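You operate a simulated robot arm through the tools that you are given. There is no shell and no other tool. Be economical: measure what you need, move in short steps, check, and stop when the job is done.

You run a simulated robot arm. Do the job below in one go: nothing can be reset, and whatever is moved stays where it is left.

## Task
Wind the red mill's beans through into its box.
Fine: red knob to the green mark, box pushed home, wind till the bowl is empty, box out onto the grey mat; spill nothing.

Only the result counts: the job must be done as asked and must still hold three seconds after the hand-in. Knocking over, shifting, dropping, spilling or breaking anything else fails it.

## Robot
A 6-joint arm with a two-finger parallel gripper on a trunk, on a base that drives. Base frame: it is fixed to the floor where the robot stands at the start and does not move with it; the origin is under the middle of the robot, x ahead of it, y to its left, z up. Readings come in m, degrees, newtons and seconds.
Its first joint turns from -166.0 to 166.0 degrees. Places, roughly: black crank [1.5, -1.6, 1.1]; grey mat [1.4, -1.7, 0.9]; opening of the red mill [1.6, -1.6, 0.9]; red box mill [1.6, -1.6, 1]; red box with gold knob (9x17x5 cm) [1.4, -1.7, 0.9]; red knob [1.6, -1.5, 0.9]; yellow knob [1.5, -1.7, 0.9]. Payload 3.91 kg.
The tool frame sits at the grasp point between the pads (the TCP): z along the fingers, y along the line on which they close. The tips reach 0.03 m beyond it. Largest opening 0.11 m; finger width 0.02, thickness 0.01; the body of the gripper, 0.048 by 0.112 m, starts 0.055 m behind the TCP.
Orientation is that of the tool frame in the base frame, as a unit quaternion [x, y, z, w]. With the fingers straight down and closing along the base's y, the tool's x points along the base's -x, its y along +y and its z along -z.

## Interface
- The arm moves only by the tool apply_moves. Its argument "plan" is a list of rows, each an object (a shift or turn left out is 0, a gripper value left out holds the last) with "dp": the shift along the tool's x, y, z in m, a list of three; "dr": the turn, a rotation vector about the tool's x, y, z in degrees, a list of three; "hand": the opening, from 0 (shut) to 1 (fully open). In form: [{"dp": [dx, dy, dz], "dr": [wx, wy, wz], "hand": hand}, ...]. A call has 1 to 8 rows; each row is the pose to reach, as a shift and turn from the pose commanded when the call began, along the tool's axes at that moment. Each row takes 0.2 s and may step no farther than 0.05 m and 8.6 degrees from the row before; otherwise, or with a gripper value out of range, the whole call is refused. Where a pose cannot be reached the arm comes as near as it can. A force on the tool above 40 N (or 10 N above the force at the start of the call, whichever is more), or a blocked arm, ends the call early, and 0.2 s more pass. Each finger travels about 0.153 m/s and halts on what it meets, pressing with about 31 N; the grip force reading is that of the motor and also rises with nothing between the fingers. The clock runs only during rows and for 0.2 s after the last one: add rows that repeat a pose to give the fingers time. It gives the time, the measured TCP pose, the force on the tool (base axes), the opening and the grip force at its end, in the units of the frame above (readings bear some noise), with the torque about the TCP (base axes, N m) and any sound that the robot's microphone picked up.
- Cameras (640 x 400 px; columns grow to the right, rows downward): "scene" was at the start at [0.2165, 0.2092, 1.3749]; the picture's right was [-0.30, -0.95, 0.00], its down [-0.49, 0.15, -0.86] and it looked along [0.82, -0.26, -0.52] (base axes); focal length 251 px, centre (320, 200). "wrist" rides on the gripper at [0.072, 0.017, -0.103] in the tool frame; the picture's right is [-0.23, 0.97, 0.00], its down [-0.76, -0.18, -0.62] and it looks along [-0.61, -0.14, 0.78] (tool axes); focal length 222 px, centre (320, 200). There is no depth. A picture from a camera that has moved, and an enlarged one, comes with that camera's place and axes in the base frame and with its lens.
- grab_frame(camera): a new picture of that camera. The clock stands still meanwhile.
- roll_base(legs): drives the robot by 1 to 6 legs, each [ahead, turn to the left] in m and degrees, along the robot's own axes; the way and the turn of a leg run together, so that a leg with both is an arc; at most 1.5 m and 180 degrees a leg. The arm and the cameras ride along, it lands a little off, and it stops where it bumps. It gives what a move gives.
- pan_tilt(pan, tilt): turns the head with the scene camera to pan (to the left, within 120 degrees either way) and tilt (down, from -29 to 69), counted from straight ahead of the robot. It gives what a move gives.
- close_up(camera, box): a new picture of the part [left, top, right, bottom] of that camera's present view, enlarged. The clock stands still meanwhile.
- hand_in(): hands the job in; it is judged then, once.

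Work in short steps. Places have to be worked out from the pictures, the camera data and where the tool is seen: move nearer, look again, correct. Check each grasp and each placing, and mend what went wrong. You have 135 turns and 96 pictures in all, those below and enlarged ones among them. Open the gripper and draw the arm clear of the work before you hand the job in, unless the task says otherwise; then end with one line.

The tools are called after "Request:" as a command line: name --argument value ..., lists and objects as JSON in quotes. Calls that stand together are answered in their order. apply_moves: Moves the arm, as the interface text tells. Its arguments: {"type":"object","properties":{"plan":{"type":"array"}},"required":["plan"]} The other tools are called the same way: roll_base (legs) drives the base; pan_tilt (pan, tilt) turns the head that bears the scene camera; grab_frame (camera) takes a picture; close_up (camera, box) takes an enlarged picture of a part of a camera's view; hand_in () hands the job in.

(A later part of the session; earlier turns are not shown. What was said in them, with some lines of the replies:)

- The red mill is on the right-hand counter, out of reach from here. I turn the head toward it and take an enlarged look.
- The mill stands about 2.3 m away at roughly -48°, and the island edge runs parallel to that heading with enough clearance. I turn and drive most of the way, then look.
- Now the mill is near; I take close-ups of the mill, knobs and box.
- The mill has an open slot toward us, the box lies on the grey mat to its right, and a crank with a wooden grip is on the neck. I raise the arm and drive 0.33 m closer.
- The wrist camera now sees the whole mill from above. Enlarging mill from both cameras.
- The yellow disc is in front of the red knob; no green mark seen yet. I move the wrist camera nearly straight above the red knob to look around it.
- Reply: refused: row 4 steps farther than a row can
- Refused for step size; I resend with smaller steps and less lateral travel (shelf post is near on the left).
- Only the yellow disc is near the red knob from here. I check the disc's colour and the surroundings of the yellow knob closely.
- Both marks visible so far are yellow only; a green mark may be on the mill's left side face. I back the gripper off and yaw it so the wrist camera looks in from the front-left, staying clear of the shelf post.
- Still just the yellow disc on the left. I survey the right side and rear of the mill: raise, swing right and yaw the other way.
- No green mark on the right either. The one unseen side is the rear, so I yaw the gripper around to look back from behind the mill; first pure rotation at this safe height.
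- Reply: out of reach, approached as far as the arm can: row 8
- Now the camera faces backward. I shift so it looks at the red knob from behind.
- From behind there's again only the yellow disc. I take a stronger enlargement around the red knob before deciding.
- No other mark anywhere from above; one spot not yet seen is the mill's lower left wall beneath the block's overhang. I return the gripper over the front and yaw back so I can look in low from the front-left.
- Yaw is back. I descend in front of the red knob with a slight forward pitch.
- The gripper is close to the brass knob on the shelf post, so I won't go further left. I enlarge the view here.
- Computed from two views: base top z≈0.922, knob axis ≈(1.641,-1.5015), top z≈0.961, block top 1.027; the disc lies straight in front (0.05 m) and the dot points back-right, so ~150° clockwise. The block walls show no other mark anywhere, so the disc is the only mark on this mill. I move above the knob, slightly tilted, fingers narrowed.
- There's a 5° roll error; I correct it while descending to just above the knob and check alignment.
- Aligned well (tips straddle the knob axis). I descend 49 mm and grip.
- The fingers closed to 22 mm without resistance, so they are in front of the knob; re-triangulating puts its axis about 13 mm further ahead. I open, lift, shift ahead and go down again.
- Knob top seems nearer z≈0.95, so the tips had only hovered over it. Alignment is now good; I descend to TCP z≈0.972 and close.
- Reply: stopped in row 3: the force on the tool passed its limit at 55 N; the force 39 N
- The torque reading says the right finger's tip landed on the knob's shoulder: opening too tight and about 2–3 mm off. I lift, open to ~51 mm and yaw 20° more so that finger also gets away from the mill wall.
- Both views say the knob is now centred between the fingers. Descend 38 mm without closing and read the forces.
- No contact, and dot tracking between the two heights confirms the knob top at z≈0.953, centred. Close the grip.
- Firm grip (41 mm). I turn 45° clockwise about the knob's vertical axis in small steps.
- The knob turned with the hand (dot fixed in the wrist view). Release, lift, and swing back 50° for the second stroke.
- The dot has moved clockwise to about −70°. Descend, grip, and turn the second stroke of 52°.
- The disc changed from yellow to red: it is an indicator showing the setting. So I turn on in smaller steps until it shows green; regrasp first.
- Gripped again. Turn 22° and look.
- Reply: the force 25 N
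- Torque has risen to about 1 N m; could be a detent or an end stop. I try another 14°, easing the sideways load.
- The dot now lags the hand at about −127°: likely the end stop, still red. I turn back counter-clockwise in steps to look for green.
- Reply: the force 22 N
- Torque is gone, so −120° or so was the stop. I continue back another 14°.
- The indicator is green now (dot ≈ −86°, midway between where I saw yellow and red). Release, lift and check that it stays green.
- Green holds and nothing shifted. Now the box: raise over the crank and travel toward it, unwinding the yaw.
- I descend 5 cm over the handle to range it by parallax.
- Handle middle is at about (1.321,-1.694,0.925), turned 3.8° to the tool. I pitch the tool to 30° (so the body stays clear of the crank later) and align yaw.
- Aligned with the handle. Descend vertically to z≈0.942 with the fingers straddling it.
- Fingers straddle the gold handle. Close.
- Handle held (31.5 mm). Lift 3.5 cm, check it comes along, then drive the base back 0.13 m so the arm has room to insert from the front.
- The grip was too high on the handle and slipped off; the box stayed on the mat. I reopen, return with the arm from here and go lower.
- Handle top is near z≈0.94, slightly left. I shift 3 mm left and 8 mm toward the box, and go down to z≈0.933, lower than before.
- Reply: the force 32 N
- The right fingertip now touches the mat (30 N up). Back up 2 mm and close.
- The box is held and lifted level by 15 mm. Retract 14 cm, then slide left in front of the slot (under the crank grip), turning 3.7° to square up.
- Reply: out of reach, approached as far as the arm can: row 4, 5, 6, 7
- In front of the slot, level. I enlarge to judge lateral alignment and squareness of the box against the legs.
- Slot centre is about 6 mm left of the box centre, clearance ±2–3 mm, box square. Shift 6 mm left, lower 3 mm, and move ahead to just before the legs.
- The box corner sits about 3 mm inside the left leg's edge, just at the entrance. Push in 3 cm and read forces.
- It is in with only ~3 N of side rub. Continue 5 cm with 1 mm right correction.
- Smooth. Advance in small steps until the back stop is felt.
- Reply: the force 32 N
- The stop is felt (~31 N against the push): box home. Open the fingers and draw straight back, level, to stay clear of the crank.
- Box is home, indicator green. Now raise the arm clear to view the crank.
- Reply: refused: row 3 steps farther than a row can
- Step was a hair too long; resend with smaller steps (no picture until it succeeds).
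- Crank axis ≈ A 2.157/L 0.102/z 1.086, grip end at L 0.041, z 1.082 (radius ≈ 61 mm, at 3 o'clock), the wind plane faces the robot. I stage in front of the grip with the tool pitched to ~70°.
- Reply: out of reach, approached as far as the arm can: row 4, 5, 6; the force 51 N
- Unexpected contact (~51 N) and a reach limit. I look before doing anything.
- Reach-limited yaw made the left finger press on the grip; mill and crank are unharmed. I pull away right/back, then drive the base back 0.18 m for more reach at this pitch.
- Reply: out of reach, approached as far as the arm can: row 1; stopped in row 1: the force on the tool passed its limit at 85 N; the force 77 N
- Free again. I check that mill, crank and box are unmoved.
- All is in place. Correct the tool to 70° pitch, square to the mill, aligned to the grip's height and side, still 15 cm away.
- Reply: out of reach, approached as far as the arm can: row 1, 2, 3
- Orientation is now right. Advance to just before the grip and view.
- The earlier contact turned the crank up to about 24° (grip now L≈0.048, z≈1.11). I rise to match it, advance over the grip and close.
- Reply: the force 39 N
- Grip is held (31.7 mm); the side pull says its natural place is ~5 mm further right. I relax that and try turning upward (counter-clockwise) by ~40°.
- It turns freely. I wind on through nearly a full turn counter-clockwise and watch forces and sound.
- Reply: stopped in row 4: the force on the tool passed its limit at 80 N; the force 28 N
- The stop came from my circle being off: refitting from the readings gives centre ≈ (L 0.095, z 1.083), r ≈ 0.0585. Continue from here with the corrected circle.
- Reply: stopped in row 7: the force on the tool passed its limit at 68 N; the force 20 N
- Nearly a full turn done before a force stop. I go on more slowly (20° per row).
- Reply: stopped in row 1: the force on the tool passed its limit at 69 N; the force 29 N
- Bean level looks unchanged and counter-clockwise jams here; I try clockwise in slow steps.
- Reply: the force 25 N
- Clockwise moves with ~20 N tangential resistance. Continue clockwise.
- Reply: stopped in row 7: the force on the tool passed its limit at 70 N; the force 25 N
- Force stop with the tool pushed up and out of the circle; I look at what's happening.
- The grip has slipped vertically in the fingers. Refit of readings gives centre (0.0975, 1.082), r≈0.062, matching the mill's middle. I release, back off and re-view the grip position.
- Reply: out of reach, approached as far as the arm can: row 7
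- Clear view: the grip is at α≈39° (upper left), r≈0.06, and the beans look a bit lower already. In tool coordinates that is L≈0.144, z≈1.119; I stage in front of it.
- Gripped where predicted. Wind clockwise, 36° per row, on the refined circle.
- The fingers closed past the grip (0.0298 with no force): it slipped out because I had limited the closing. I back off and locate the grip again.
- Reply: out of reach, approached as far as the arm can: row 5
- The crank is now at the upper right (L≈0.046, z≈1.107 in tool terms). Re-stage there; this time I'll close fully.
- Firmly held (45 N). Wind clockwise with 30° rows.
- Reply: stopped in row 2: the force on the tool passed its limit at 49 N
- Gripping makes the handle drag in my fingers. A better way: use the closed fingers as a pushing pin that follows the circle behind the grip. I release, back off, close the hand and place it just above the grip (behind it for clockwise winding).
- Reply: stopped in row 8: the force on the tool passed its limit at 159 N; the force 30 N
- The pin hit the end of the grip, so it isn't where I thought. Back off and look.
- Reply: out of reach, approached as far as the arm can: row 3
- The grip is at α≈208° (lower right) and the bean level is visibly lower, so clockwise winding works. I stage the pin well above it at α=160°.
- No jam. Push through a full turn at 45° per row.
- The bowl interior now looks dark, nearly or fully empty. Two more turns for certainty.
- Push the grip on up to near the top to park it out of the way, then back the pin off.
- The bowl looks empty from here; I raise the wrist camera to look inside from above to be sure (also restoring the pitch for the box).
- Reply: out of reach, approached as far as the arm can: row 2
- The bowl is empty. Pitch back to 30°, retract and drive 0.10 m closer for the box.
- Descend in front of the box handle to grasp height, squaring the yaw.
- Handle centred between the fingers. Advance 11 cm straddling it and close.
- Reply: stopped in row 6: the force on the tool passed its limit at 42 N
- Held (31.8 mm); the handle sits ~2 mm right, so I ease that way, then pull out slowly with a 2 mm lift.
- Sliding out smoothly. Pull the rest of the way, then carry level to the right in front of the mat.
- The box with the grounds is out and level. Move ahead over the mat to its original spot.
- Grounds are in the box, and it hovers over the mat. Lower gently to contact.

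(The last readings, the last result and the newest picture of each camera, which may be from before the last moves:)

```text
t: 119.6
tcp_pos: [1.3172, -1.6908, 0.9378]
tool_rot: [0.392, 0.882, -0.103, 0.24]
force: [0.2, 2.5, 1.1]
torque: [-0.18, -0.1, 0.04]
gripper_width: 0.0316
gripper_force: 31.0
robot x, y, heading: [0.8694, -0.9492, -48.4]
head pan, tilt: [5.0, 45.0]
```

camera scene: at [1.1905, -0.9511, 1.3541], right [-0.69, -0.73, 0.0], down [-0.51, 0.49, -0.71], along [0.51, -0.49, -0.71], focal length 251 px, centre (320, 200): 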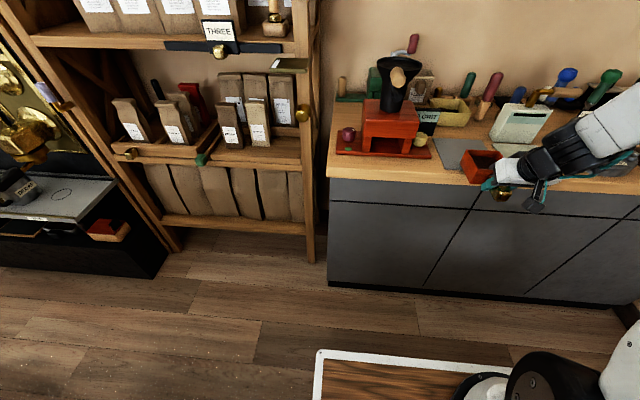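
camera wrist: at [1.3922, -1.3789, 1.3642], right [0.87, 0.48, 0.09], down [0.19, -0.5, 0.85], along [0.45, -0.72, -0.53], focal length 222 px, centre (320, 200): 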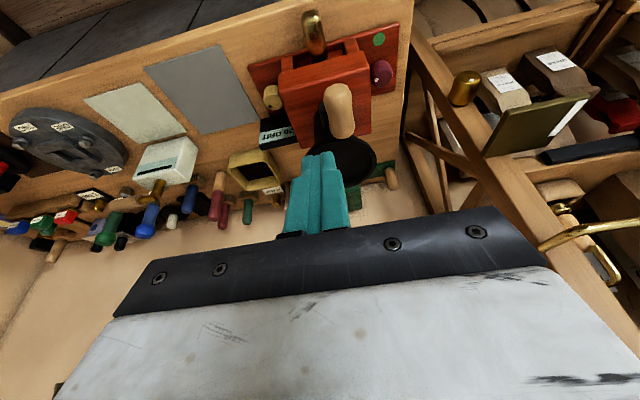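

Just touching. One more millimetre, open, and draw straight back then up.

Request:
apply_moves --plan '[{"dp": [0.0006, 0, 0.001]}, {"dp": [0.0006, 0, 0.001], "hand": 0.35}, {"dp": [0.0006, 0, 0.001], "hand": 0.48}, {"dp": [0.0006, 0, 0.001], "hand": 0.48}, {"dp": [0.0308, 0, -0.0165], "hand": 0.48}, {"dp": [0.07, 0, -0.039], "hand": 0.48}, {"dp": [0.1085, 0, -0.062], "hand": 0.48}]'

Request:
apply_moves --plan '[{"dp": [-0.02, 0, -0.038]}, {"dp": [-0.04, 0, -0.078]}, {"dp": [-0.06, 0, -0.118]}, {"dp": [-0.08, 0, -0.158]}, {"dp": [-0.08, 0, -0.2]}]'

Request:
close_up --camera "scene" --box '[320, 30, 560, 200]'

```text
t: 121.2
tcp_pos: [1.2353, -1.5983, 0.9377]
tool_rot: [0.392, 0.882, -0.103, 0.239]
force: [0.2, -0.3, -1.1]
torque: [0.0, -0.02, 0.02]
gripper_width: 0.0529
gripper_force: 0.0
robot x, y, heading: [0.8684, -0.9565, -48.5]
head pan, tilt: [5.0, 45.0]
```

```text
t: 122.4
tcp_pos: [1.2149, -1.5733, 1.1467]
tool_rot: [0.392, 0.882, -0.103, 0.239]
force: [0.3, 0.3, -0.9]
torque: [0.0, -0.05, 0.02]
gripper_width: 0.0529
gripper_force: 0.1
robot x, y, heading: [0.8674, -0.952, -48.3]
head pan, tilt: [5.0, 45.0]
```

```text
2.35 times, centred on (440, 115) of scene
camera zoom: at [1.1907, -0.9518, 1.3541], right [-0.69, -0.72, 0.0], down [-0.51, 0.49, -0.71], along [0.51, -0.49, -0.71], focal length 590 px, centre (38, 400)
```

zoom: 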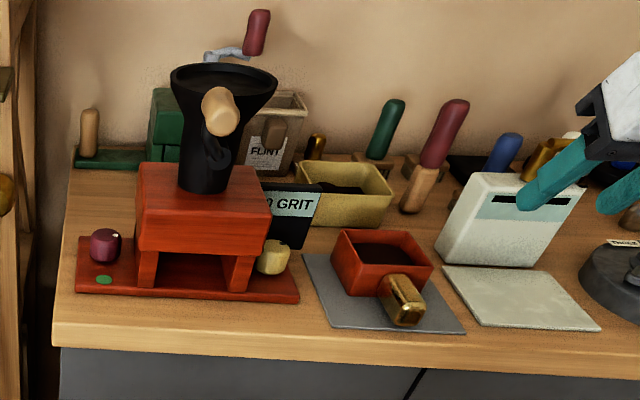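

The mark is still green, the bowl looks empty, and the box of grounds sits on the grey mat. The gripper is open and the arm is clear, so I hand in.

Request:
hand_in

```text
The job is handed in.
```

The job is handed in: the red knob is on the green mark, the bowl looked empty from above, and the box of grounds stands on the grey mat. I saw no spill in the last picture. On the way, my gripper pushed against the crank by accident several times, once at 159 N, but I saw no damage or shift.
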